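You operate a simulated robot arm through the tools that you are given. There is no shell and no other tool. Be economical: measure what you need, move in short steps, check, and stop when the job is done.

The job below is to be done with a simulated two-armed robot. You get a single attempt, and the scene is never put back.

JOB
Put the blue vase from the top of the writing desk on top of the gold brass column and the white vase on top of the glass cylinder there. Put two of the pieces of cake from the top of the writing desk on the top of the long table. Pull the side table drawer open. Any order will do. Set down upright: vase.

It is judged by the outcome, as a careful person would: the job done as asked, and still so three seconds after it is handed in. It fails if anything else is knocked over, pushed out of place, dropped, spilled or broken.

ROBOT AND FRAMES
Two 7-joint arms with fingered hands on one trunk, on a base that drives. Base frame: it is fixed to the floor where the robot stands at the start and does not move with it; the origin is under the middle of the robot, x ahead of it, y to its left, z up. Units: mm, degrees, N and s.
The left shoulder is at the start at [70, 166, 1093], the right one opposite. With the tool pointing down near the work surface each hand reaches from about 100 to 960 mm from the robot's upright axis, wherever it stands, measured 20 degrees to its own side. Places, roughly: side table drawer [-5800, 800, 700]; top of the long table [700, -2600, 800]. Payload 4.1 kg a hand.
Tool frame (each hand has its own): the origin (TCP) lies between the finger pads and is the grasp point; the fingertips stand 32 mm ahead of it; z points along the fingers, y is the line along which they close. Largest opening 108 mm; the body of the gripper starts 38 mm behind the TCP. The gripper is a hand of 4 fingers: y runs from the thumb to the fingers, the wrist lies at [-16, -108, -186] in the tool frame.
Orientation is told as [roll, pitch, yaw] about the base's x, y, z axes, in that order, counted from this pose: with the fingers straight down and the wrist toward the robot, the tool's x, y and z point along [0, 1, 0], [1, 0, 0] and [0, 0, -1] of the base frame.

CONTROLS
- The arms move only by the tool arm_command. It takes "left_commands", "right_commands" or both (then of equal length, played together; a hand with none holds still); each is a list of rows, each an object (a shift or turn left out is 0) with "rotation": the turn, a rotation vector about the base's x, y, z in units of 5 degrees (1.0 is 5 degrees), a list of three; "travel": the shift along the base's x, y, z in units of 50 mm (1.0 is 50 mm), a list of three. In form: [{"rotation": [rx, ry, rz], "travel": [dx, dy, dz]}, ...]. A call has 1 to 20 rows; each row shifts and turns the commanded pose from where the row before left it. A call with a number of a shift or a turn outside -1 to 1 is refused whole. Each row takes 0.2 s and may step no farther than 50 mm and 8.6 degrees from the row before; otherwise, the whole call is refused. Where a pose cannot be reached the arm comes as near as it can. A force on the tool above 40 N (or 10 N above the force at the start of the call, whichever is more), or a blocked arm, ends the call early, and 0.2 s more pass. In this call time passes only in rows, and 0.2 s behind the last. It gives the time, the measured TCP pose, the force on the tool (base axes), the opening and the grip force at its end, in the units of the frame above (readings bear some noise), with the torque about the TCP (base axes, N m) and any sound that the robot's microphone picked up.
- Cameras (640 x 400 px; columns grow to the right, rows downward): "scene" is now at [134.2, -7.3, 1318.6]; the picture's right is [-0.07, -1.00, 0.00], its down [-0.54, 0.04, -0.84] and it looks along [0.84, -0.06, -0.54] (base axes); focal length 269 px, centre (320, 200). "left" rides on the left gripper at [-64, -93, -132] in its tool frame; the picture's right is [-0.80, -0.28, 0.53], its down [0.55, -0.71, 0.45] and it looks along [0.25, 0.65, 0.72] (tool axes); focal length 247 px, centre (320, 200). "right" rides on the right gripper at [64, -93, -132] in its tool frame; the picture's right is [-0.80, 0.28, -0.53], its down [-0.55, -0.71, 0.45] and it looks along [-0.25, 0.65, 0.72] (tool axes); focal length 247 px, centre (320, 200). There is no depth. A picture from a camera that has moved, and an enlarged one, comes with that camera's place and axes in the base frame and with its lens. The place of the scene camera against the robot may be out by one fixed shift of up to 12 mm in any direction.
- grab_frame(camera): a new picture of that camera. The clock stands still meanwhile.
- raise_lower(by): slides the trunk up (or, below 0, down) by that many mm; the arms and the scene camera ride with it, the base frame stays. It gives what a move gives, with no picture.
- roll_base(legs): drives the robot by 1 to 6 legs, each [ahead, left, turn to the left] in mm, mm and degrees, along the robot's own axes; the way and the turn of a leg run together, so that a leg with both is an arc; at most 1500 mm and 180 degrees a leg. The arms and the cameras ride along, it lands a little off, and it stops where it bumps. It gives what a move gives.
- move_fingers(index, middle, ring, thumb_bend, hand): sets how far each is bent, from 0 (flat) to 1 (curled in); at 0.3 the hand is open as for a grip, at 0.7 the pads meet at the TCP. One left out holds its place. A second passes; each finger stops where it meets its share of the squeeze, and holds until it gets a number again. It is the only way to open and close the hand. It gives what a move gives, with no picture; readings hold the bend of each and the force on the fingers (four entries, about 0 where the hand has none), thumb and palm.
- turn_head(pan, tilt): turns the head with the scene camera to pan (to the left, within 86 degrees either way) and tilt (down, from -29 to 69), counted from straight ahead of the robot. It gives what a move gives.
- enlarge(camera, box): a new picture of the part [left, top, right, bottom] of that camera's present view, enlarged. The clock stands still meanwhile.
- finish_job(): hands the job in; it is judged then, once.

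Go step by step. Nothing tells you exact positions but the pictures and the camera data: compare them with the known pose of the tool, close in by small moves and look again before you grip or let go. The budget is 165 turns and 118 pictures, counting those below and the enlarged ones. Unless the task says otherwise, let go and move clear before handing in.

The tools are called after "Emit:" as a command line: name --argument value ..., lists and objects as JSON in quotes. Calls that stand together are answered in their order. arm_command: Moves the arms, as the interface text tells. Its arguments: {"type":"object","properties":{"left_commands":{"type":"array","items":{"type":"object","properties":{"rotation":{"type":"array","items":{"type":"number"}},"travel":{"type":"array","items":{"type":"number"}}}}},"right_commands":{"type":"array","items":{"type":"object","properties":{"rotation":{"type":"array","items":{"type":"number"}},"travel":{"type":"array","items":{"type":"number"}}}}}},"required":[]} The other tools are called the same way: raise_lower (by) slides the trunk up or down; move_fingers (index, middle, ring, thumb_bend, hand) moves the fingers one by one; roll_base (legs) drives the base; turn_head (pan, tilt) turns the head that bears the scene camera; grab_frame (camera) takes a picture; enlarge (camera, box) takes an enlarged picture of a part of a camera's view; finish_job () hands the job in.

At the start:

```text
clock: 0.0
left_eef_pos: [614.4, 277.9, 1088.0]
left_orientation: [0.0, 0.0, 0.0]
left_force: [0.2, 0.9, 0.8]
left_wrist_torque: [-0.01, -0.02, 0.01]
left_opening: 107.8
left_grasp_force: 0.0
left_shape: jaw
left_bend: [0.3, 0.3, 0.3, 0.3]
left_finger forces: [0.1, 0.1, 0.0, 0.0, 0.0, 0.1]
right_eef_pos: [615.4, -194.6, 1101.9]
right_orientation: [0.0, 0.0, 0.0]
right_force: [0.4, -0.1, -1.0]
right_wrist_torque: [0.01, -0.03, -0.01]
right_opening: 107.7
right_grasp_force: 0.1
right_shape: jaw
right_bend: [0.3, 0.3, 0.3, 0.3]
right_finger forces: [0.1, 0.0, 0.1, 0.1, 0.0, 0.1]
trunk travel left (down, up): [-600.0, 340.0]
robot x, y, heading: [1.6, 1.3, 0.0]
head pan, tilt: [-4.0, 32.8]
```

scene: 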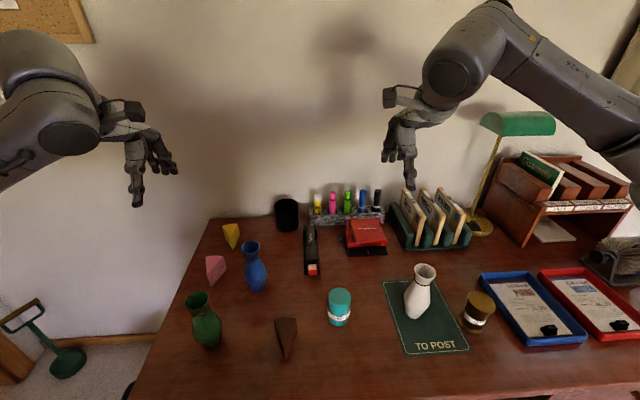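
right: 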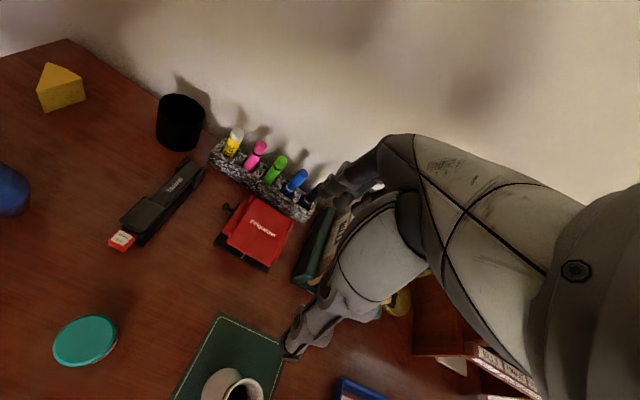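
left: 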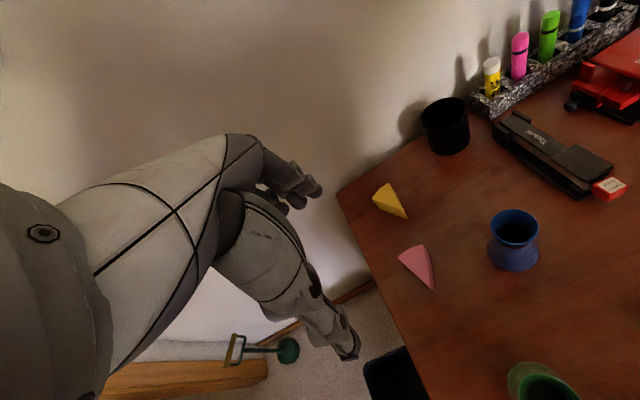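

I see the writing desk with blue, white and green vases and three cake pieces; the brass column and glass cylinder aren't identified yet. I'll look closer and around.

Emit:
enlarge --camera "scene" --box '[160, 200, 400, 360]'

Emit:
enlarge --camera "scene" --box '[380, 200, 640, 373]'

Emit:
turn_head --pan -75 --tilt 20

```text
2.50 times, centred on (280, 280) of scene
camera zoom: at [134.2, -7.3, 1318.6], right [-0.07, -1.0, 0.0], down [-0.54, 0.04, -0.84], along [0.84, -0.06, -0.54], focal length 672 px, centre (420, 0)
```

zoom: 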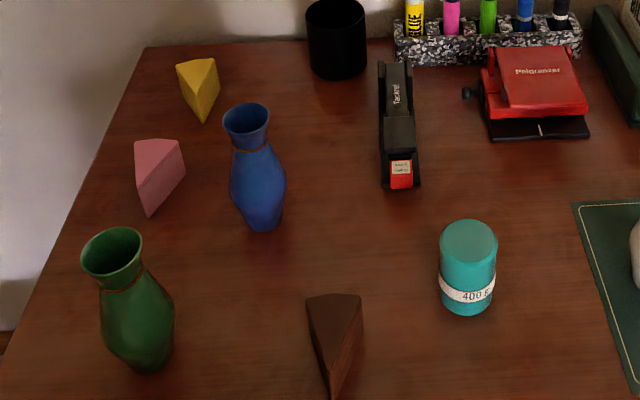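

```text
2.31 times, centred on (510, 286) of scene
camera zoom: at [134.2, -7.3, 1318.6], right [-0.07, -1.0, 0.0], down [-0.54, 0.04, -0.84], along [0.84, -0.06, -0.54], focal length 621 px, centre (-119, 0)
```

zoom: 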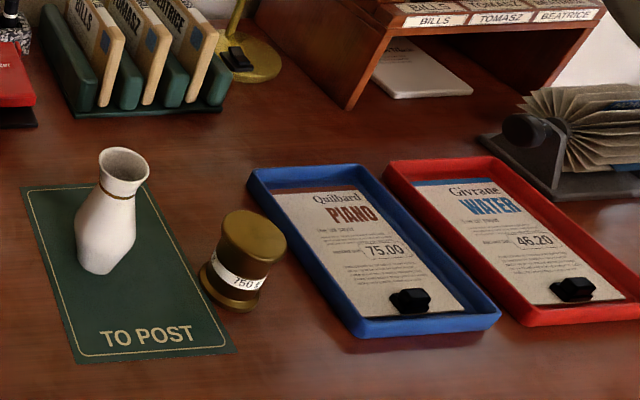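

```text
clock: 1.4
left_eef_pos: [614.0, 278.0, 1087.6]
left_orientation: [0.0, 0.0, 0.0]
left_force: [0.1, 0.0, 0.2]
left_wrist_torque: [0.02, 0.0, 0.0]
left_opening: 107.5
left_grasp_force: 0.1
left_shape: jaw
left_bend: [0.3, 0.3, 0.3, 0.3]
left_finger forces: [0.0, 0.0, 0.1, 0.1, 0.0, 0.0]
right_eef_pos: [617.3, -195.8, 1101.2]
right_orientation: [-0.1, 0.0, 0.0]
right_force: [0.4, -1.0, 0.0]
right_wrist_torque: [-0.01, 0.0, 0.0]
right_opening: 107.5
right_grasp_force: 0.0
right_shape: jaw
right_bend: [0.3, 0.3, 0.3, 0.3]
right_finger forces: [0.0, 0.0, 0.0, 0.0, 0.0, 0.0]
trunk travel left (down, up): [-600.0, 340.0]
robot x, y, heading: [3.9, -3.4, 0.0]
head pan, tilt: [-75.0, 20.0]
```

The small items with gram labels are weights, not columns. I look to the right for the long table and the columns.

Emit:
grab_frame --camera "scene"

Emit:
turn_head --pan 80 --tilt 20

Emit:
grab_frame --camera "scene"

```text
112 pictures are left
camera scene: at [69.4, -91.0, 1339.0], right [-0.97, -0.26, 0.0], down [-0.09, 0.33, -0.94], along [0.24, -0.91, -0.34], focal length 269 px, centre (320, 200)
```

scene: 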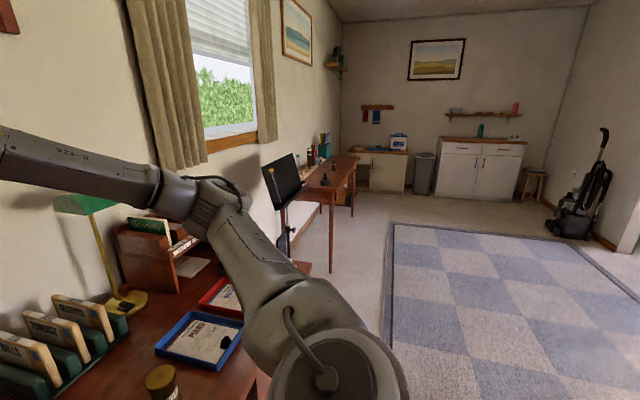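

```text
clock: 3.8
left_eef_pos: [612.8, 276.4, 1088.0]
left_orientation: [0.0, 0.0, 0.0]
left_force: [-0.1, -0.5, -0.1]
left_wrist_torque: [0.0, 0.01, 0.0]
left_opening: 107.3
left_grasp_force: 0.1
left_shape: jaw
left_bend: [0.3, 0.3, 0.3, 0.3]
left_finger forces: [0.0, 0.0, 0.1, 0.0, 0.0, 0.0]
right_eef_pos: [617.0, -195.7, 1099.9]
right_orientation: [0.0, 0.0, 0.0]
right_force: [0.7, -0.3, 0.4]
right_wrist_torque: [-0.01, 0.0, 0.03]
right_opening: 107.7
right_grasp_force: 0.0
right_shape: jaw
right_bend: [0.3, 0.3, 0.3, 0.3]
right_finger forces: [0.0, 0.0, 0.0, 0.0, 0.1, 0.0]
trunk travel left (down, up): [-600.0, 340.0]
robot x, y, heading: [-3.2, 1.0, 0.2]
head pan, tilt: [80.0, 20.0]
```

```text
111 pictures are left
camera scene: at [61.5, 90.6, 1339.0], right [0.98, -0.17, 0.0], down [-0.06, -0.34, -0.94], along [0.16, 0.93, -0.34], focal length 269 px, centre (320, 200)
```

scene: 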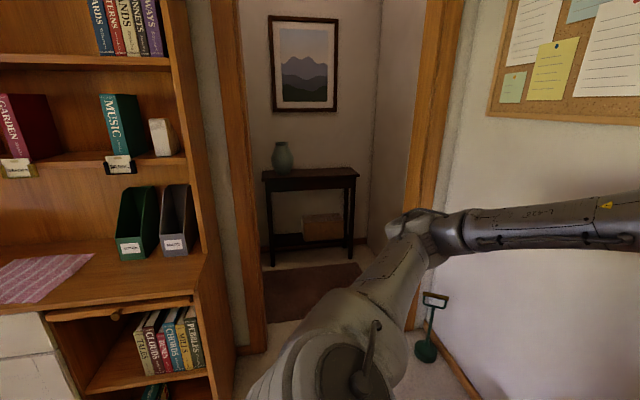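

Long table is the wooden one to the right under/after the window. I zoom on it for the column and glass cylinder.

Emit:
turn_head --pan -75 --tilt 20

Emit:
enlarge --camera "scene" --box '[240, 100, 400, 200]'

Emit:
enlarge --camera "scene" --box '[360, 80, 640, 255]'

```text
clock: 6.2
left_eef_pos: [613.3, 277.1, 1088.3]
left_orientation: [0.0, 0.0, 0.0]
left_force: [-0.3, -0.1, -0.4]
left_wrist_torque: [0.0, 0.0, 0.02]
left_opening: 107.7
left_grasp_force: 0.1
left_shape: jaw
left_bend: [0.3, 0.3, 0.3, 0.3]
left_finger forces: [0.0, 0.1, 0.0, 0.0, 0.1, 0.0]
right_eef_pos: [616.2, -195.2, 1101.1]
right_orientation: [0.0, -0.1, 0.0]
right_force: [-0.3, 0.2, -0.4]
right_wrist_torque: [0.01, 0.0, -0.02]
right_opening: 107.6
right_grasp_force: 0.0
right_shape: jaw
right_bend: [0.3, 0.3, 0.3, 0.3]
right_finger forces: [0.0, 0.0, 0.0, 0.0, 0.0, 0.0]
trunk travel left (down, up): [-600.0, 340.0]
robot x, y, heading: [0.7, -1.4, -0.0]
head pan, tilt: [-75.0, 20.0]
```

```text
4.00 times, centred on (320, 150) of scene
camera zoom: at [69.4, -91.0, 1339.0], right [-0.97, -0.26, 0.0], down [-0.09, 0.33, -0.94], along [0.24, -0.91, -0.34], focal length 1074 px, centre (320, 400)
```

zoom: 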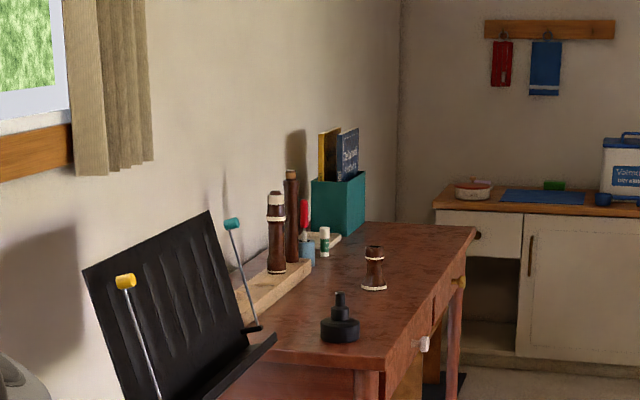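

```text
2.29 times, centred on (500, 168) of scene
camera zoom: at [69.4, -91.0, 1339.0], right [-0.97, -0.26, 0.0], down [-0.09, 0.33, -0.94], along [0.24, -0.91, -0.34], focal length 614 px, centre (-91, 274)
```

zoom: 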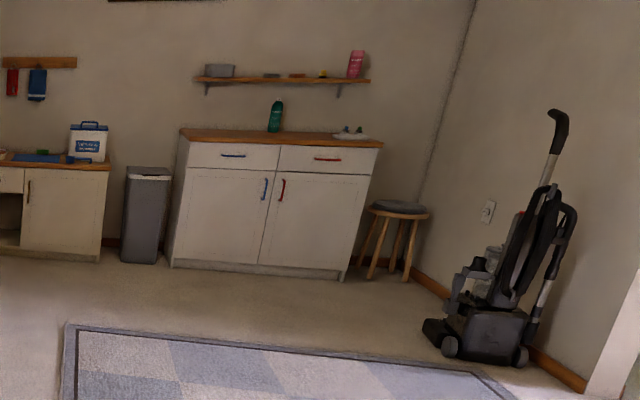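

No column on the long table. I check floor space on both sides before backing off to look behind me.

Emit:
turn_head --pan -86 --tilt 40

Emit:
grab_frame --camera "scene"

Emit:
turn_head --pan 86 --tilt 40

Emit:
grab_frame --camera "scene"

```text
clock: 7.1
left_eef_pos: [612.7, 276.9, 1088.3]
left_orientation: [0.0, -0.1, 0.1]
left_force: [0.3, -0.3, -1.0]
left_wrist_torque: [0.01, 0.01, 0.0]
left_opening: 107.6
left_grasp_force: 0.0
left_shape: jaw
left_bend: [0.3, 0.3, 0.3, 0.3]
left_finger forces: [0.0, 0.0, 0.0, 0.0, 0.0, 0.1]
right_eef_pos: [616.5, -194.6, 1100.3]
right_orientation: [0.0, 0.1, 0.1]
right_force: [0.6, 0.3, -0.6]
right_wrist_torque: [0.01, 0.0, 0.0]
right_opening: 107.7
right_grasp_force: 0.0
right_shape: jaw
right_bend: [0.3, 0.3, 0.3, 0.3]
right_finger forces: [0.0, 0.0, 0.0, 0.0, 0.0, 0.0]
trunk travel left (down, up): [-600.0, 340.0]
robot x, y, heading: [-3.6, -0.8, 0.4]
head pan, tilt: [-85.9, 40.0]
```

```text
108 pictures are left
camera scene: at [51.3, -85.9, 1307.7], right [-1.0, -0.07, 0.0], down [-0.05, 0.64, -0.77], along [0.05, -0.76, -0.64], focal length 269 px, centre (320, 200)
```

scene: 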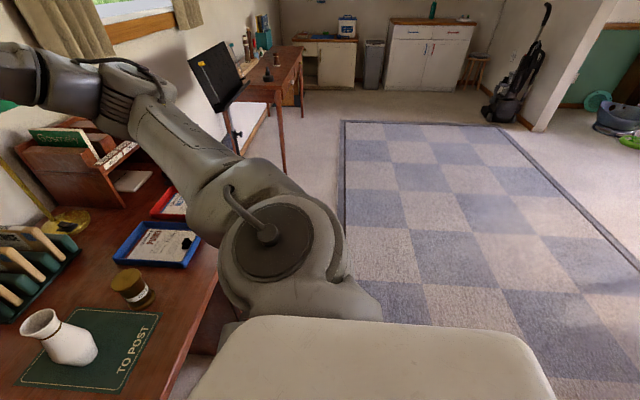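

```text
clock: 9.7
left_eef_pos: [614.4, 276.5, 1089.3]
left_orientation: [-0.1, 0.0, 0.0]
left_force: [-0.1, -0.7, 0.0]
left_wrist_torque: [-0.01, -0.05, -0.03]
left_opening: 107.7
left_grasp_force: 0.0
left_shape: jaw
left_bend: [0.3, 0.3, 0.3, 0.3]
left_finger forces: [0.0, 0.0, 0.1, 0.1, 0.1, 0.0]
right_eef_pos: [616.7, -195.4, 1101.1]
right_orientation: [0.0, 0.0, 0.1]
right_force: [0.5, 0.5, 0.7]
right_wrist_torque: [0.0, 0.01, 0.0]
right_opening: 107.5
right_grasp_force: 0.2
right_shape: jaw
right_bend: [0.3, 0.3, 0.3, 0.3]
right_finger forces: [0.0, 0.0, 0.0, 0.0, 0.0, 0.1]
trunk travel left (down, up): [-600.0, 340.0]
robot x, y, heading: [-2.1, -3.0, 0.2]
head pan, tilt: [85.9, 40.0]
```

```text
107 pictures are left
camera scene: at [51.3, 83.7, 1307.6], right [1.0, -0.07, 0.0], down [-0.05, -0.64, -0.77], along [0.05, 0.76, -0.64], focal length 269 px, centre (320, 200)
```

scene: 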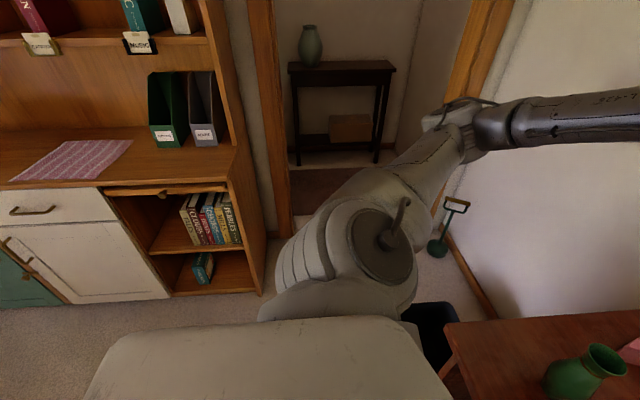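

Floor behind appears open. I back up and turn right to view the rest of the room.

Emit:
roll_base --legs '[[-500, 0, 0], [0, 0, -120]]'

Emit:
turn_head --pan 0 --tilt 15

Emit:
grab_frame --camera "scene"

Emit:
turn_head --pan -75 --tilt 15

Emit:
grab_frame --camera "scene"

```text
clock: 17.6
left_eef_pos: [-574.4, -670.8, 1088.2]
left_orientation: [0.0, 0.0, -120.2]
left_force: [0.1, -0.5, 0.5]
left_wrist_torque: [0.0, 0.03, 0.0]
left_opening: 107.5
left_grasp_force: 0.0
left_shape: jaw
left_bend: [0.3, 0.3, 0.3, 0.3]
left_finger forces: [0.0, 0.0, 0.0, 0.1, 0.1, 0.1]
right_eef_pos: [-986.4, -435.7, 1101.0]
right_orientation: [-0.1, 0.0, -120.1]
right_force: [-0.3, -0.2, 0.3]
right_wrist_torque: [-0.04, 0.01, 0.01]
right_opening: 107.8
right_grasp_force: 0.0
right_shape: jaw
right_bend: [0.3, 0.3, 0.3, 0.3]
right_finger forces: [0.0, 0.0, 0.0, 0.1, 0.0, 0.0]
trunk travel left (down, up): [-600.0, 340.0]
robot x, y, heading: [-506.0, -0.1, -119.9]
head pan, tilt: [85.9, 40.0]
```

```text
clock: 19.2
left_eef_pos: [-576.0, -670.7, 1089.4]
left_orientation: [0.0, 0.0, -120.1]
left_force: [-0.2, 0.0, 0.2]
left_wrist_torque: [0.01, 0.01, 0.0]
left_opening: 107.4
left_grasp_force: 0.1
left_shape: jaw
left_bend: [0.3, 0.3, 0.3, 0.3]
left_finger forces: [0.0, 0.1, 0.0, 0.1, 0.0, 0.0]
right_eef_pos: [-986.4, -436.2, 1101.4]
right_orientation: [0.0, 0.0, -120.1]
right_force: [0.6, 0.4, 0.4]
right_wrist_torque: [0.01, -0.01, 0.01]
right_opening: 107.7
right_grasp_force: 0.1
right_shape: jaw
right_bend: [0.3, 0.3, 0.3, 0.3]
right_finger forces: [0.0, 0.1, 0.1, 0.0, 0.0, 0.1]
trunk travel left (down, up): [-600.0, 340.0]
robot x, y, heading: [-505.3, -1.1, -120.1]
head pan, tilt: [0.0, 15.0]
```

```text
106 pictures are left
camera scene: at [-584.1, -126.1, 1347.1], right [-0.86, 0.5, 0.0], down [0.13, 0.22, -0.97], along [-0.48, -0.84, -0.26], focal length 269 px, centre (320, 200)
```

scene: 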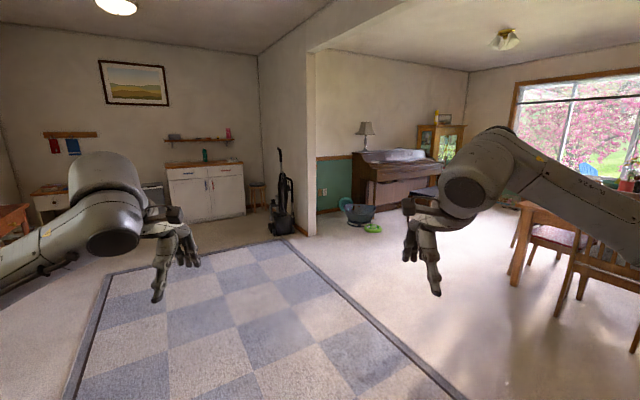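

```text
clock: 20.7
left_eef_pos: [-574.8, -670.8, 1088.1]
left_orientation: [0.0, 0.0, -120.1]
left_force: [-0.8, 0.3, -0.7]
left_wrist_torque: [0.0, 0.0, 0.0]
left_opening: 107.8
left_grasp_force: 0.0
left_shape: jaw
left_bend: [0.3, 0.3, 0.3, 0.3]
left_finger forces: [0.0, 0.0, 0.1, 0.1, 0.0, 0.0]
right_eef_pos: [-985.3, -436.1, 1101.7]
right_orientation: [0.1, 0.0, -120.1]
right_force: [0.2, 0.0, -0.3]
right_wrist_torque: [-0.02, -0.01, -0.02]
right_opening: 107.7
right_grasp_force: 0.1
right_shape: jaw
right_bend: [0.3, 0.3, 0.3, 0.3]
right_finger forces: [0.1, 0.0, 0.0, 0.0, 0.1, 0.0]
trunk travel left (down, up): [-600.0, 340.0]
robot x, y, heading: [-503.8, -0.0, -120.6]
head pan, tilt: [-75.0, 15.0]
```

```text
105 pictures are left
camera scene: at [-627.4, -20.9, 1347.1], right [0.26, 0.97, 0.0], down [0.25, -0.07, -0.97], along [-0.93, 0.25, -0.26], focal length 269 px, centre (320, 200)
```

scene: 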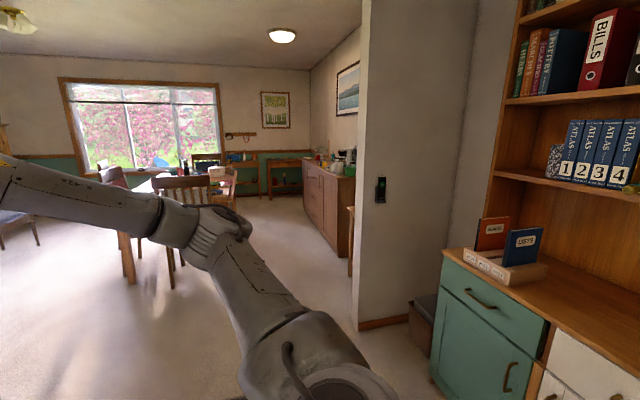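

Emit:
enlarge --camera "scene" --box '[90, 110, 360, 280]'

Emit:
turn_head --pan -20 --tilt 15

Emit:
enlarge --camera "scene" --box '[200, 80, 440, 230]'

Emit:
enlarge --camera "scene" --box '[400, 120, 640, 270]'

```text
2.35 times, centred on (225, 195) of scene
camera zoom: at [-627.4, -20.9, 1347.1], right [0.26, 0.97, 0.0], down [0.25, -0.07, -0.97], along [-0.93, 0.25, -0.26], focal length 632 px, centre (544, 212)
```

zoom: 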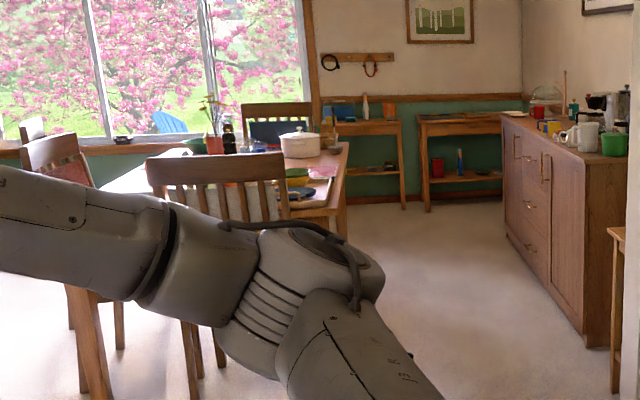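

```text
clock: 21.9
left_eef_pos: [-575.1, -670.8, 1088.7]
left_orientation: [0.1, 0.1, -120.1]
left_force: [0.3, -0.1, -0.6]
left_wrist_torque: [-0.01, -0.02, -0.01]
left_opening: 107.5
left_grasp_force: 0.1
left_shape: jaw
left_bend: [0.3, 0.3, 0.3, 0.3]
left_finger forces: [0.0, 0.0, 0.0, 0.0, 0.0, 0.0]
right_eef_pos: [-984.7, -435.9, 1100.0]
right_orientation: [0.0, 0.1, -120.1]
right_force: [0.8, 0.6, 0.2]
right_wrist_torque: [-0.01, 0.0, 0.02]
right_opening: 107.7
right_grasp_force: 0.0
right_shape: jaw
right_bend: [0.3, 0.3, 0.3, 0.3]
right_finger forces: [0.1, 0.0, 0.0, 0.0, 0.0, 0.0]
trunk travel left (down, up): [-600.0, 340.0]
robot x, y, heading: [-503.6, 0.2, -120.1]
head pan, tilt: [-20.0, 15.0]
```

```text
2.67 times, centred on (320, 155) of scene
camera zoom: at [-609.1, -105.1, 1347.1], right [-0.64, 0.77, 0.0], down [0.2, 0.17, -0.97], along [-0.74, -0.62, -0.26], focal length 716 px, centre (320, 320)
```

zoom: 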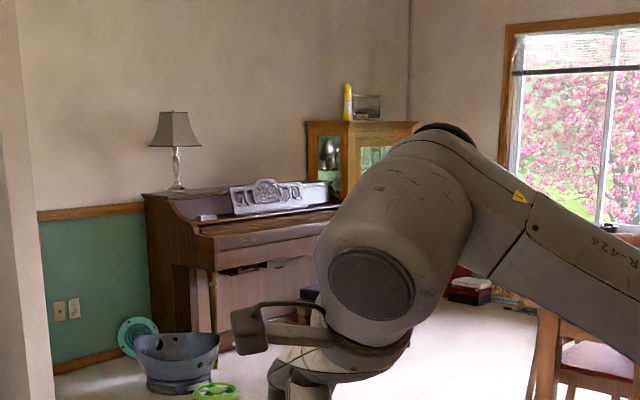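

```text
2.67 times, centred on (520, 195) of scene
camera zoom: at [-609.1, -105.1, 1347.1], right [-0.64, 0.77, 0.0], down [0.2, 0.17, -0.97], along [-0.74, -0.62, -0.26], focal length 716 px, centre (-213, 213)
```

zoom: 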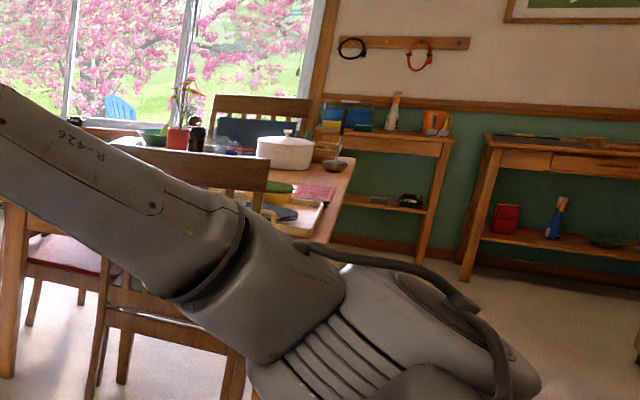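

The side table with drawer is at the far wall; nothing else resembles columns, so the labelled brass (750 g) and teal (400 g) cylinders on the desk are the likely stands. I go back and inspect them closely.

Emit:
roll_base --legs '[[0, 0, 120], [500, 0, 0]]'

Emit:
turn_head --pan -15 --tilt 50

Emit:
enlarge --camera "scene" --box '[160, 80, 480, 280]'

```text
clock: 29.9
left_eef_pos: [588.8, 312.0, 1088.6]
left_orientation: [-0.1, 0.1, 1.9]
left_force: [0.1, 0.2, 0.1]
left_wrist_torque: [-0.01, 0.03, -0.05]
left_opening: 107.6
left_grasp_force: 0.0
left_shape: jaw
left_bend: [0.3, 0.3, 0.3, 0.3]
left_finger forces: [0.0, 0.0, 0.1, 0.1, 0.1, 0.0]
right_eef_pos: [607.2, -158.6, 1100.9]
right_orientation: [0.0, -0.1, 1.9]
right_force: [0.9, -0.2, -0.2]
right_wrist_torque: [0.0, 0.06, -0.01]
right_opening: 107.8
right_grasp_force: 0.2
right_shape: jaw
right_bend: [0.3, 0.3, 0.3, 0.3]
right_finger forces: [0.0, 0.0, 0.0, 0.0, 0.0, 0.0]
trunk travel left (down, up): [-600.0, 340.0]
robot x, y, heading: [-12.3, 15.9, 2.2]
head pan, tilt: [-20.0, 15.0]
```

```text
clock: 30.9
left_eef_pos: [587.5, 313.6, 1088.9]
left_orientation: [0.1, 0.0, 1.9]
left_force: [-0.3, 0.6, -0.7]
left_wrist_torque: [0.0, 0.0, 0.0]
left_opening: 107.6
left_grasp_force: 0.2
left_shape: jaw
left_bend: [0.3, 0.3, 0.3, 0.3]
left_finger forces: [0.1, 0.0, 0.0, 0.0, 0.0, 0.0]
right_eef_pos: [606.4, -159.2, 1100.5]
right_orientation: [0.1, 0.0, 1.9]
right_force: [-0.3, 0.2, 0.1]
right_wrist_torque: [0.03, 0.0, 0.02]
right_opening: 108.2
right_grasp_force: 0.1
right_shape: jaw
right_bend: [0.3, 0.3, 0.3, 0.3]
right_finger forces: [0.0, 0.0, 0.0, 0.1, 0.0, 0.0]
trunk travel left (down, up): [-600.0, 340.0]
robot x, y, heading: [-13.7, 15.3, 1.9]
head pan, tilt: [-15.0, 50.0]
```

```text
2.00 times, centred on (320, 180) of scene
camera zoom: at [104.4, -0.9, 1293.5], right [-0.23, -0.97, 0.0], down [-0.75, 0.17, -0.64], along [0.63, -0.15, -0.77], focal length 537 px, centre (320, 240)
```

zoom: 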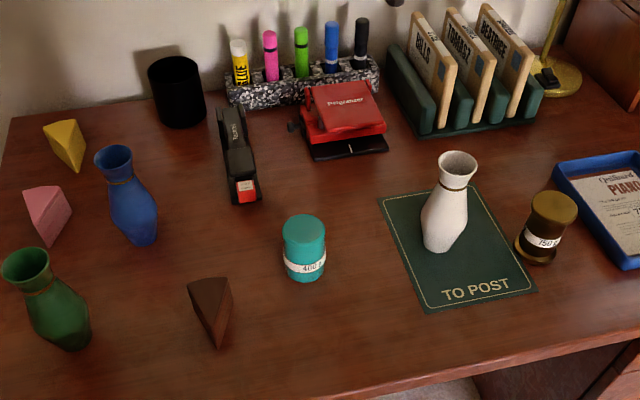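

The two labelled cylinders sit next to the vases on the desk, so I take brass = gold column (~[461,-365], top ~838) and teal = glass cylinder (~[502,-75], top ~829). I move the right hand above the white vase (~[504,-252], top ~893).

Emit:
arm_command --right_commands '[{"travel": [-0.5, -0.46, -0.6], "rotation": [0, 0, -0.38]}, {"travel": [-0.5, -0.46, -0.6]}, {"travel": [-0.5, -0.46, -0.6]}, {"travel": [-0.5, -0.46, -0.6]}]'

Emit:
turn_head --pan -20 --tilt 40

Emit:
grab_frame --camera "scene"

Emit:
grab_frame --camera "right"

```text
clock: 31.9
left_eef_pos: [587.3, 311.4, 1089.7]
left_orientation: [0.1, -0.1, 1.9]
left_force: [0.2, 0.2, 0.7]
left_wrist_torque: [-0.02, -0.01, -0.01]
left_opening: 107.5
left_grasp_force: 0.0
left_shape: jaw
left_bend: [0.3, 0.3, 0.3, 0.3]
left_finger forces: [0.0, 0.1, 0.1, 0.1, 0.0, 0.0]
right_eef_pos: [505.9, -251.5, 983.8]
right_orientation: [0.2, 0.0, 0.0]
right_force: [1.3, -0.9, -0.5]
right_wrist_torque: [0.01, 0.0, 0.02]
right_opening: 107.7
right_grasp_force: 0.0
right_shape: jaw
right_bend: [0.3, 0.3, 0.3, 0.3]
right_finger forces: [0.0, 0.1, 0.0, 0.1, 0.0, 0.0]
trunk travel left (down, up): [-600.0, 340.0]
robot x, y, heading: [-15.3, 16.9, 2.1]
head pan, tilt: [-15.0, 50.0]
```

```text
clock: 32.7
left_eef_pos: [589.2, 314.0, 1088.8]
left_orientation: [0.0, 0.0, 1.9]
left_force: [0.7, 0.1, 0.2]
left_wrist_torque: [0.01, -0.03, -0.01]
left_opening: 108.0
left_grasp_force: 0.0
left_shape: jaw
left_bend: [0.3, 0.3, 0.3, 0.3]
left_finger forces: [0.0, 0.0, 0.0, 0.1, 0.0, 0.0]
right_eef_pos: [508.4, -250.4, 981.7]
right_orientation: [0.0, 0.0, -0.1]
right_force: [-0.1, 0.3, 0.5]
right_wrist_torque: [-0.01, 0.01, 0.03]
right_opening: 107.5
right_grasp_force: 0.0
right_shape: jaw
right_bend: [0.3, 0.3, 0.3, 0.3]
right_finger forces: [0.0, 0.0, 0.0, 0.0, 0.1, 0.0]
trunk travel left (down, up): [-600.0, 340.0]
robot x, y, heading: [-15.9, 14.2, 2.0]
head pan, tilt: [-20.0, 40.0]
```

```text
100 pictures are left
camera scene: at [110.3, -9.5, 1307.5], right [-0.31, -0.95, 0.0], down [-0.61, 0.2, -0.77], along [0.73, -0.24, -0.64], focal length 269 px, centre (320, 200)
```

scene: 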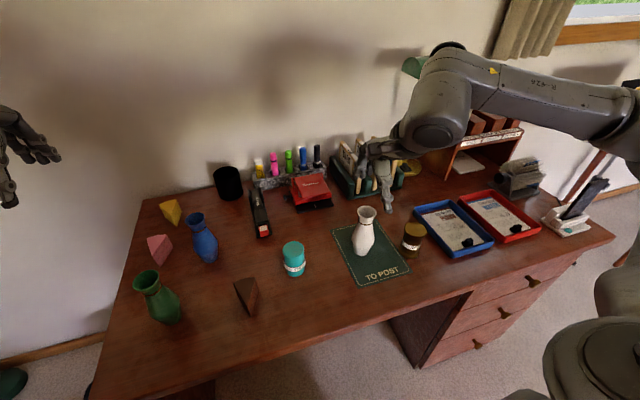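

```text
99 pictures are left
camera right: at [416.6, -186.0, 1114.7], right [0.28, -0.8, 0.53], down [-0.71, -0.55, -0.45], along [0.65, -0.25, -0.72], focal length 247 px, centre (320, 200)
```

right: 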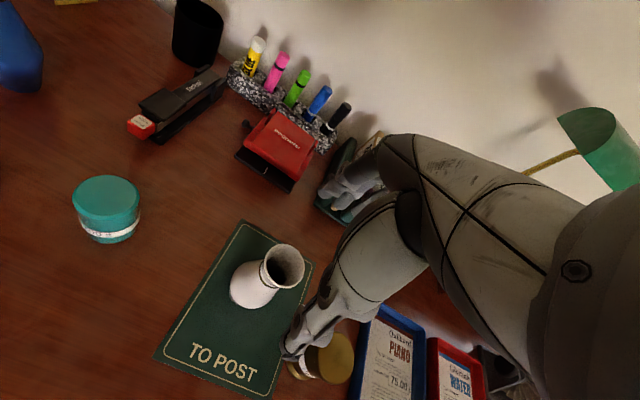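

Hand is nearly above the white vase. I refine with the wrist camera from a lower point.

Emit:
arm_command --right_commands '[{"travel": [0.14, -0.06, -0.3]}, {"travel": [0, 0, -0.2]}]'

Emit:
grab_frame --camera "right"

Emit:
enlarge --camera "scene" --box '[320, 130, 480, 230]'

```text
clock: 33.3
left_eef_pos: [588.2, 313.6, 1089.2]
left_orientation: [0.0, 0.0, 1.9]
left_force: [0.6, 0.0, -0.3]
left_wrist_torque: [0.01, -0.01, 0.03]
left_opening: 107.5
left_grasp_force: 0.0
left_shape: jaw
left_bend: [0.3, 0.3, 0.3, 0.3]
left_finger forces: [0.0, 0.0, 0.0, 0.0, 0.0, 0.0]
right_eef_pos: [514.9, -254.9, 955.8]
right_orientation: [-0.1, 0.0, 0.1]
right_force: [0.1, -0.8, 0.7]
right_wrist_torque: [0.03, 0.02, -0.01]
right_opening: 107.7
right_grasp_force: 0.0
right_shape: jaw
right_bend: [0.3, 0.3, 0.3, 0.3]
right_finger forces: [0.0, 0.0, 0.1, 0.1, 0.0, 0.0]
trunk travel left (down, up): [-600.0, 340.0]
robot x, y, heading: [-15.5, 15.3, 2.0]
head pan, tilt: [-20.0, 40.0]
```

```text
98 pictures are left
camera right: at [423.0, -190.1, 1088.5], right [0.28, -0.8, 0.53], down [-0.71, -0.55, -0.45], along [0.65, -0.25, -0.72], focal length 247 px, centre (320, 200)
```

right: 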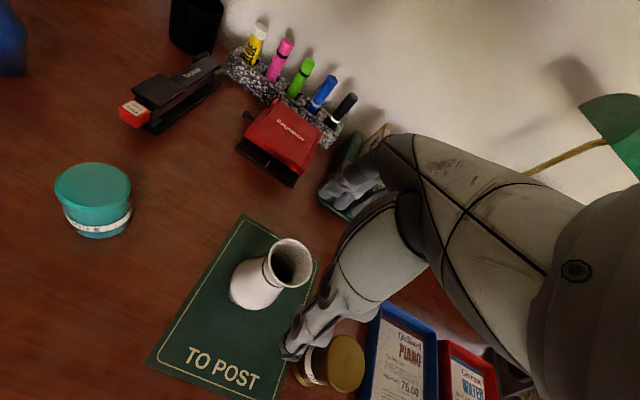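

```text
4.00 times, centred on (400, 180) of scene
camera zoom: at [109.8, -9.8, 1307.6], right [-0.31, -0.95, 0.0], down [-0.61, 0.2, -0.77], along [0.73, -0.24, -0.64], focal length 1074 px, centre (0, 280)
```

zoom: 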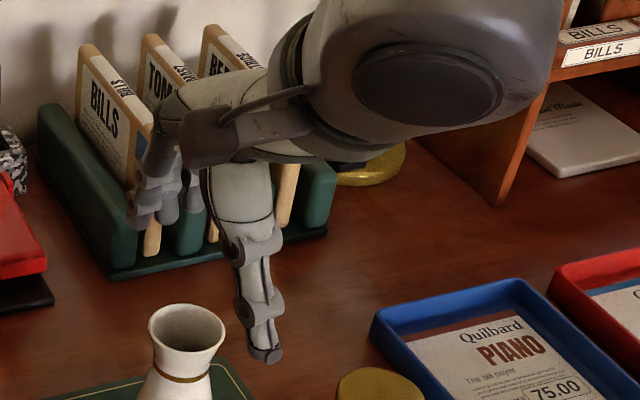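

TCP is aligned with the vase axis (rim projects right beneath it). Descending to neck height.

Emit:
arm_command --right_commands '[{"travel": [0, 0, -0.6]}, {"travel": [0, 0, -0.6]}, {"travel": [0, 0, -0.56]}]'

Emit:
grab_frame --camera "right"

Emit:
enlarge --camera "scene" --box '[320, 160, 480, 260]'

```text
clock: 34.1
left_eef_pos: [587.9, 312.1, 1089.3]
left_orientation: [0.0, 0.0, 1.9]
left_force: [0.2, -0.2, 0.3]
left_wrist_torque: [-0.02, 0.03, 0.01]
left_opening: 107.7
left_grasp_force: 0.0
left_shape: jaw
left_bend: [0.3, 0.3, 0.3, 0.3]
left_finger forces: [0.0, 0.0, 0.0, 0.0, 0.0, 0.1]
right_eef_pos: [515.8, -254.0, 867.7]
right_orientation: [0.0, 0.0, 0.0]
right_force: [0.5, -0.1, -0.5]
right_wrist_torque: [0.03, 0.05, 0.02]
right_opening: 107.6
right_grasp_force: 0.0
right_shape: jaw
right_bend: [0.3, 0.3, 0.3, 0.3]
right_finger forces: [0.0, 0.0, 0.0, 0.0, 0.0, 0.0]
trunk travel left (down, up): [-600.0, 340.0]
robot x, y, heading: [-15.4, 17.7, 2.0]
head pan, tilt: [-20.0, 40.0]
```

```text
96 pictures are left
camera right: at [424.9, -189.5, 1000.3], right [0.28, -0.8, 0.53], down [-0.71, -0.55, -0.45], along [0.65, -0.25, -0.72], focal length 247 px, centre (320, 200)
```

right: 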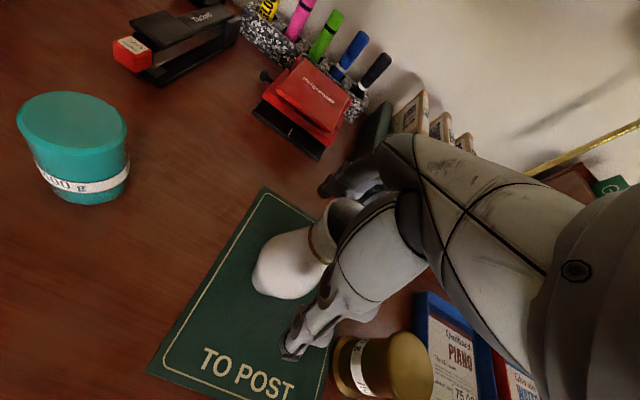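

```text
4.00 times, centred on (400, 210) of scene
camera zoom: at [110.6, -10.2, 1307.6], right [-0.31, -0.95, 0.0], down [-0.61, 0.2, -0.77], along [0.73, -0.24, -0.64], focal length 1074 px, centre (0, 160)
```

zoom: 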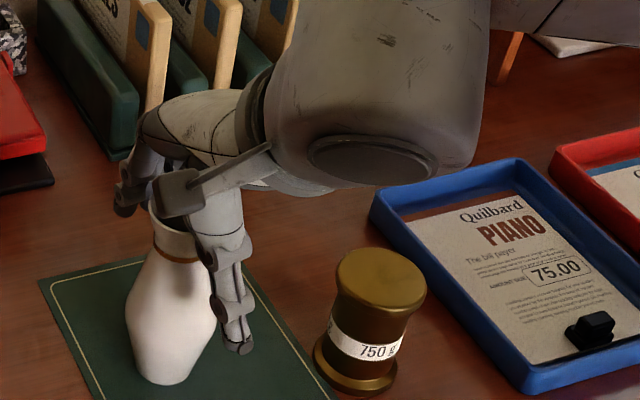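

Aligned with the neck. I close the fingers gently.

Emit:
move_fingers --hand "right" --index 0.5 --middle 0.5 --ring 0.5 --thumb_bend 0.5

Emit:
enlarge --camera "scene" --box '[320, 160, 480, 260]'

```text
clock: 35.1
left_eef_pos: [588.3, 313.5, 1088.5]
left_orientation: [0.0, 0.1, 1.8]
left_force: [-0.4, 0.5, 0.3]
left_wrist_torque: [0.0, 0.03, 0.0]
left_opening: 107.6
left_grasp_force: 0.0
left_shape: jaw
left_bend: [0.3, 0.3, 0.3, 0.3]
left_finger forces: [0.0, 0.0, 0.0, 0.0, 0.0, 0.0]
right_eef_pos: [516.7, -254.5, 868.1]
right_orientation: [-0.1, 0.0, 0.0]
right_force: [0.1, -0.1, -1.1]
right_wrist_torque: [0.01, -0.05, 0.03]
right_opening: 56.1
right_grasp_force: 0.1
right_shape: fingers
right_bend: [0.5, 0.5, 0.5, 0.5]
right_finger forces: [0.1, 0.1, 0.0, 0.1, 0.1, 0.0]
trunk travel left (down, up): [-600.0, 340.0]
robot x, y, heading: [-16.1, 16.8, 2.1]
head pan, tilt: [-20.0, 40.0]
```

```text
4.00 times, centred on (400, 210) of scene
camera zoom: at [110.1, -9.9, 1307.6], right [-0.31, -0.95, 0.0], down [-0.61, 0.2, -0.77], along [0.73, -0.24, -0.64], focal length 1074 px, centre (0, 160)
```

zoom: 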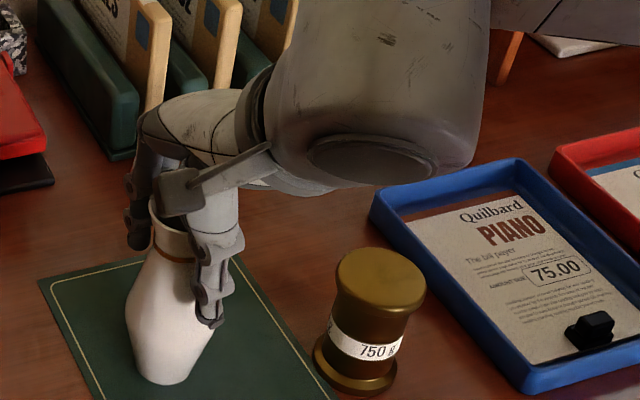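

Emit:
move_fingers --hand "right" --index 0.68 --middle 0.68 --ring 0.68 --thumb_bend 0.68

Emit:
enlarge --camera "scene" --box '[320, 160, 480, 260]'

```text
clock: 36.1
left_eef_pos: [588.9, 314.9, 1088.5]
left_orientation: [0.0, 0.1, 1.9]
left_force: [-0.1, 0.8, 0.1]
left_wrist_torque: [0.01, 0.03, 0.0]
left_opening: 107.4
left_grasp_force: 0.0
left_shape: jaw
left_bend: [0.3, 0.3, 0.3, 0.3]
left_finger forces: [0.0, 0.0, 0.1, 0.0, 0.0, 0.1]
right_eef_pos: [516.4, -253.5, 869.8]
right_orientation: [-0.1, -0.1, 0.0]
right_force: [2.0, 0.3, 2.6]
right_wrist_torque: [0.01, -0.12, 0.0]
right_opening: 35.3
right_grasp_force: 12.2
right_shape: fingers
right_bend: [0.6, 0.61, 0.68, 0.58]
right_finger forces: [4.6, 7.8, 0.0, 0.1, 11.9, 0.1]
trunk travel left (down, up): [-600.0, 340.0]
robot x, y, heading: [-12.3, 14.2, 1.8]
head pan, tilt: [-20.0, 40.0]
```

```text
4.00 times, centred on (400, 210) of scene
camera zoom: at [110.0, -9.7, 1307.6], right [-0.31, -0.95, 0.0], down [-0.61, 0.2, -0.77], along [0.73, -0.24, -0.64], focal length 1074 px, centre (0, 160)
```

zoom: 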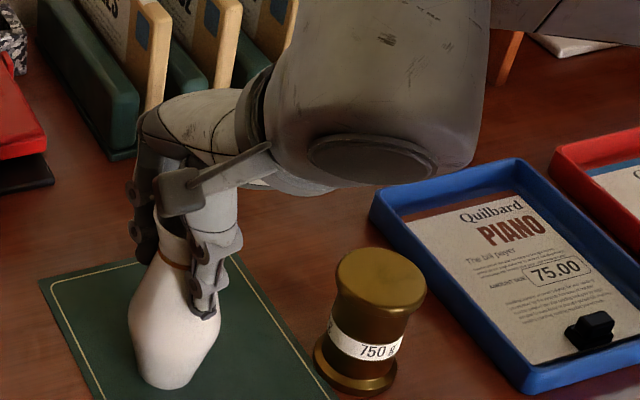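

Gripped with index, middle and thumb. I lift and check.

Emit:
arm_command --right_commands '[{"travel": [0, 0, 0.4]}, {"travel": [0, 0, 1]}, {"travel": [0, 0, 1]}, {"travel": [0, 0, 0.4]}]'

Emit:
enlarge --camera "scene" --box '[240, 110, 480, 260]'

Emit:
grab_frame --camera "right"

```text
clock: 37.1
left_eef_pos: [589.4, 312.5, 1088.5]
left_orientation: [0.1, 0.1, 1.9]
left_force: [0.7, 0.4, -0.4]
left_wrist_torque: [0.01, -0.02, -0.02]
left_opening: 107.4
left_grasp_force: 0.1
left_shape: jaw
left_bend: [0.3, 0.3, 0.3, 0.3]
left_finger forces: [0.1, 0.0, 0.1, 0.0, 0.0, 0.0]
right_eef_pos: [512.9, -252.6, 1008.6]
right_orientation: [0.0, 0.2, -0.1]
right_force: [0.0, 0.2, -1.9]
right_wrist_torque: [-0.04, 0.02, 0.03]
right_opening: 35.0
right_grasp_force: 10.8
right_shape: fingers
right_bend: [0.61, 0.61, 0.68, 0.57]
right_finger forces: [4.2, 6.0, 0.0, 0.1, 11.2, 0.1]
trunk travel left (down, up): [-600.0, 340.0]
robot x, y, heading: [-15.7, 10.0, 1.9]
head pan, tilt: [-20.0, 40.0]
```

```text
2.67 times, centred on (360, 185) of scene
camera zoom: at [110.2, -10.0, 1307.5], right [-0.31, -0.95, 0.0], down [-0.61, 0.2, -0.77], along [0.73, -0.24, -0.64], focal length 716 px, centre (213, 240)
```

zoom: 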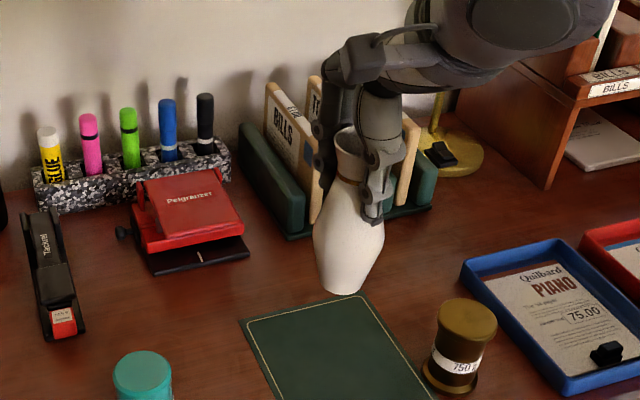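

```text
91 pictures are left
camera right: at [421.6, -188.3, 1140.7], right [0.28, -0.8, 0.53], down [-0.71, -0.55, -0.45], along [0.65, -0.25, -0.72], focal length 247 px, centre (320, 200)
```

right: 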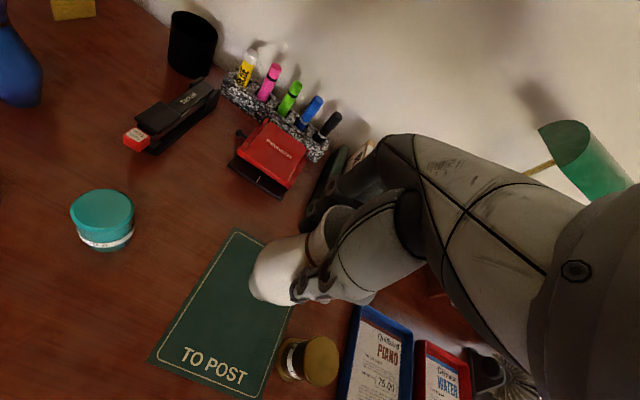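

White vase is held upright. I carry it over to the teal glass cylinder (~[515,-76]).

Emit:
arm_command --right_commands '[{"travel": [0, 0.5, 0]}, {"travel": [0, 0.8, 0]}, {"travel": [0, 0.8, 0]}, {"travel": [0.04, 0.8, 0]}, {"travel": [0, 0.6, 0]}]'

Emit:
enlarge --camera "scene" --box '[200, 120, 440, 270]'

Emit:
grab_frame --camera "right"

```text
clock: 38.3
left_eef_pos: [588.8, 313.4, 1088.1]
left_orientation: [-0.1, 0.0, 1.9]
left_force: [0.0, 0.6, 0.3]
left_wrist_torque: [-0.02, -0.01, -0.01]
left_opening: 107.5
left_grasp_force: 0.1
left_shape: jaw
left_bend: [0.3, 0.3, 0.3, 0.3]
left_finger forces: [0.0, 0.0, 0.0, 0.0, 0.1, 0.0]
right_eef_pos: [516.0, -77.8, 1008.3]
right_orientation: [0.0, 0.0, -0.1]
right_force: [0.3, -0.1, -1.6]
right_wrist_torque: [0.01, -0.05, 0.0]
right_opening: 35.1
right_grasp_force: 10.4
right_shape: fingers
right_bend: [0.61, 0.61, 0.68, 0.57]
right_finger forces: [4.2, 6.0, 0.0, 0.0, 10.9, 0.1]
trunk travel left (down, up): [-600.0, 340.0]
robot x, y, heading: [-19.2, 16.6, 1.8]
head pan, tilt: [-20.0, 40.0]
```

```text
2.67 times, centred on (320, 195) of scene
camera zoom: at [110.4, -8.7, 1307.5], right [-0.31, -0.95, 0.0], down [-0.61, 0.2, -0.77], along [0.73, -0.24, -0.64], focal length 716 px, centre (320, 213)
```

zoom: 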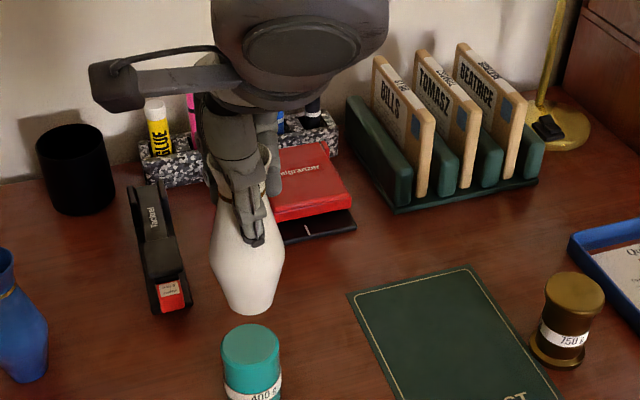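

```text
89 pictures are left
camera right: at [424.7, -13.0, 1139.2], right [0.28, -0.8, 0.53], down [-0.71, -0.55, -0.45], along [0.65, -0.25, -0.72], focal length 247 px, centre (320, 200)
```

right: 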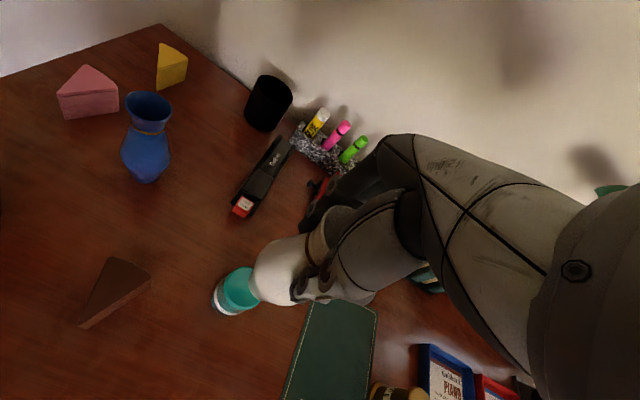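

Nearly over the cylinder. I descend partway and re-check.

Emit:
arm_command --right_commands '[{"travel": [0, 0.06, -0.3]}, {"travel": [0, 0, -0.3]}]'

Emit:
enlarge --camera "scene" --box '[240, 190, 368, 270]'

Emit:
enlarge --camera "right" --box '[160, 200, 352, 320]'

```text
clock: 38.9
left_eef_pos: [588.9, 312.1, 1088.5]
left_orientation: [0.0, 0.0, 1.9]
left_force: [-1.0, 1.0, 0.0]
left_wrist_torque: [0.01, -0.02, -0.02]
left_opening: 107.4
left_grasp_force: 0.0
left_shape: jaw
left_bend: [0.3, 0.3, 0.3, 0.3]
left_finger forces: [0.0, 0.0, 0.0, 0.0, 0.0, 0.1]
right_eef_pos: [515.7, -77.3, 976.7]
right_orientation: [-0.1, 0.1, 0.0]
right_force: [-1.0, 0.7, -1.8]
right_wrist_torque: [0.04, 0.01, 0.02]
right_opening: 35.0
right_grasp_force: 10.3
right_shape: fingers
right_bend: [0.61, 0.61, 0.68, 0.57]
right_finger forces: [4.2, 6.0, 0.0, 0.0, 11.0, 0.0]
trunk travel left (down, up): [-600.0, 340.0]
robot x, y, heading: [-16.3, 13.9, 2.1]
head pan, tilt: [-20.0, 40.0]
```

```text
5.00 times, centred on (304, 230) of scene
camera zoom: at [110.3, -10.2, 1307.6], right [-0.31, -0.95, 0.0], down [-0.61, 0.2, -0.77], along [0.73, -0.24, -0.64], focal length 1343 px, centre (400, 50)
```

zoom: 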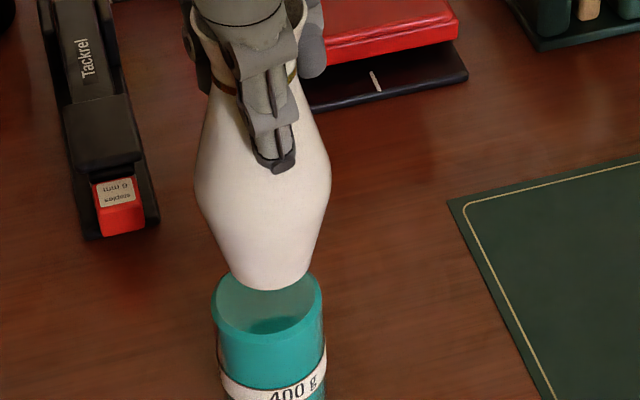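

```text
3.33 times, centred on (256, 260) of right
camera zoom: at [424.2, -12.2, 1108.6], right [0.28, -0.8, 0.53], down [-0.71, -0.55, -0.45], along [0.65, -0.25, -0.72], focal length 823 px, centre (533, 0)
```

zoom: 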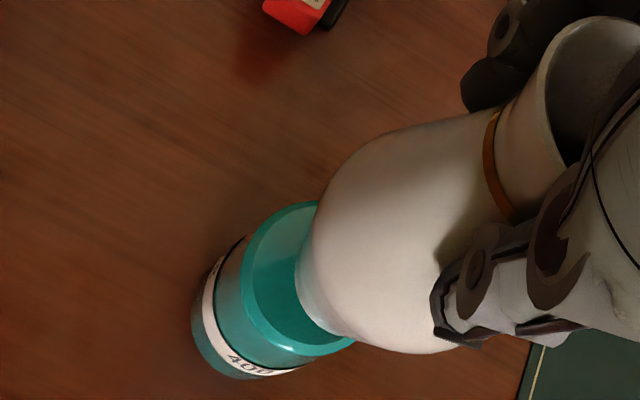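

Good alignment; nudging slightly +x/+y and descending 18 mm.

Emit:
arm_command --right_commands '[{"travel": [0.06, 0.05, -0.18]}, {"travel": [0, 0, -0.18]}]'

Emit:
enlarge --camera "scene" --box '[240, 190, 368, 270]'

Emit:
enlarge --camera "right" --box '[160, 200, 352, 320]'

```text
clock: 39.5
left_eef_pos: [589.8, 312.4, 1089.7]
left_orientation: [0.0, 0.1, 1.9]
left_force: [-0.1, 0.7, 0.4]
left_wrist_torque: [0.01, 0.01, 0.0]
left_opening: 107.5
left_grasp_force: 0.1
left_shape: jaw
left_bend: [0.3, 0.3, 0.3, 0.3]
left_finger forces: [0.0, 0.1, 0.0, 0.0, 0.0, 0.0]
right_eef_pos: [517.7, -74.5, 959.1]
right_orientation: [0.0, -0.1, 0.1]
right_force: [-0.1, -0.4, -2.1]
right_wrist_torque: [0.01, 0.01, -0.01]
right_opening: 35.0
right_grasp_force: 10.4
right_shape: fingers
right_bend: [0.61, 0.61, 0.68, 0.57]
right_finger forces: [4.3, 6.0, 0.0, 0.0, 10.9, 0.0]
trunk travel left (down, up): [-600.0, 340.0]
robot x, y, heading: [-17.5, 16.3, 1.9]
head pan, tilt: [-20.0, 40.0]
```

```text
5.00 times, centred on (304, 230) of scene
camera zoom: at [110.2, -10.1, 1307.6], right [-0.31, -0.95, 0.0], down [-0.61, 0.2, -0.77], along [0.73, -0.24, -0.64], focal length 1343 px, centre (400, 50)
```

zoom: 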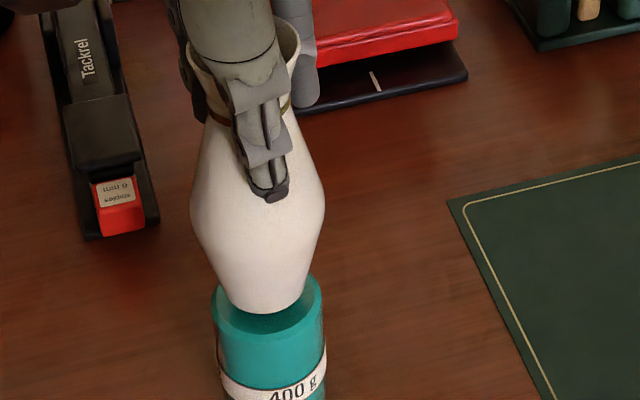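

```text
3.33 times, centred on (256, 260) of right
camera zoom: at [426.5, -9.3, 1091.1], right [0.28, -0.8, 0.53], down [-0.71, -0.55, -0.45], along [0.65, -0.25, -0.72], focal length 823 px, centre (533, 0)
```

zoom: 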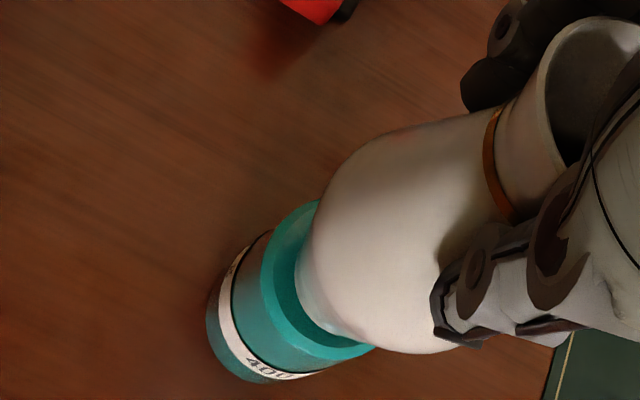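

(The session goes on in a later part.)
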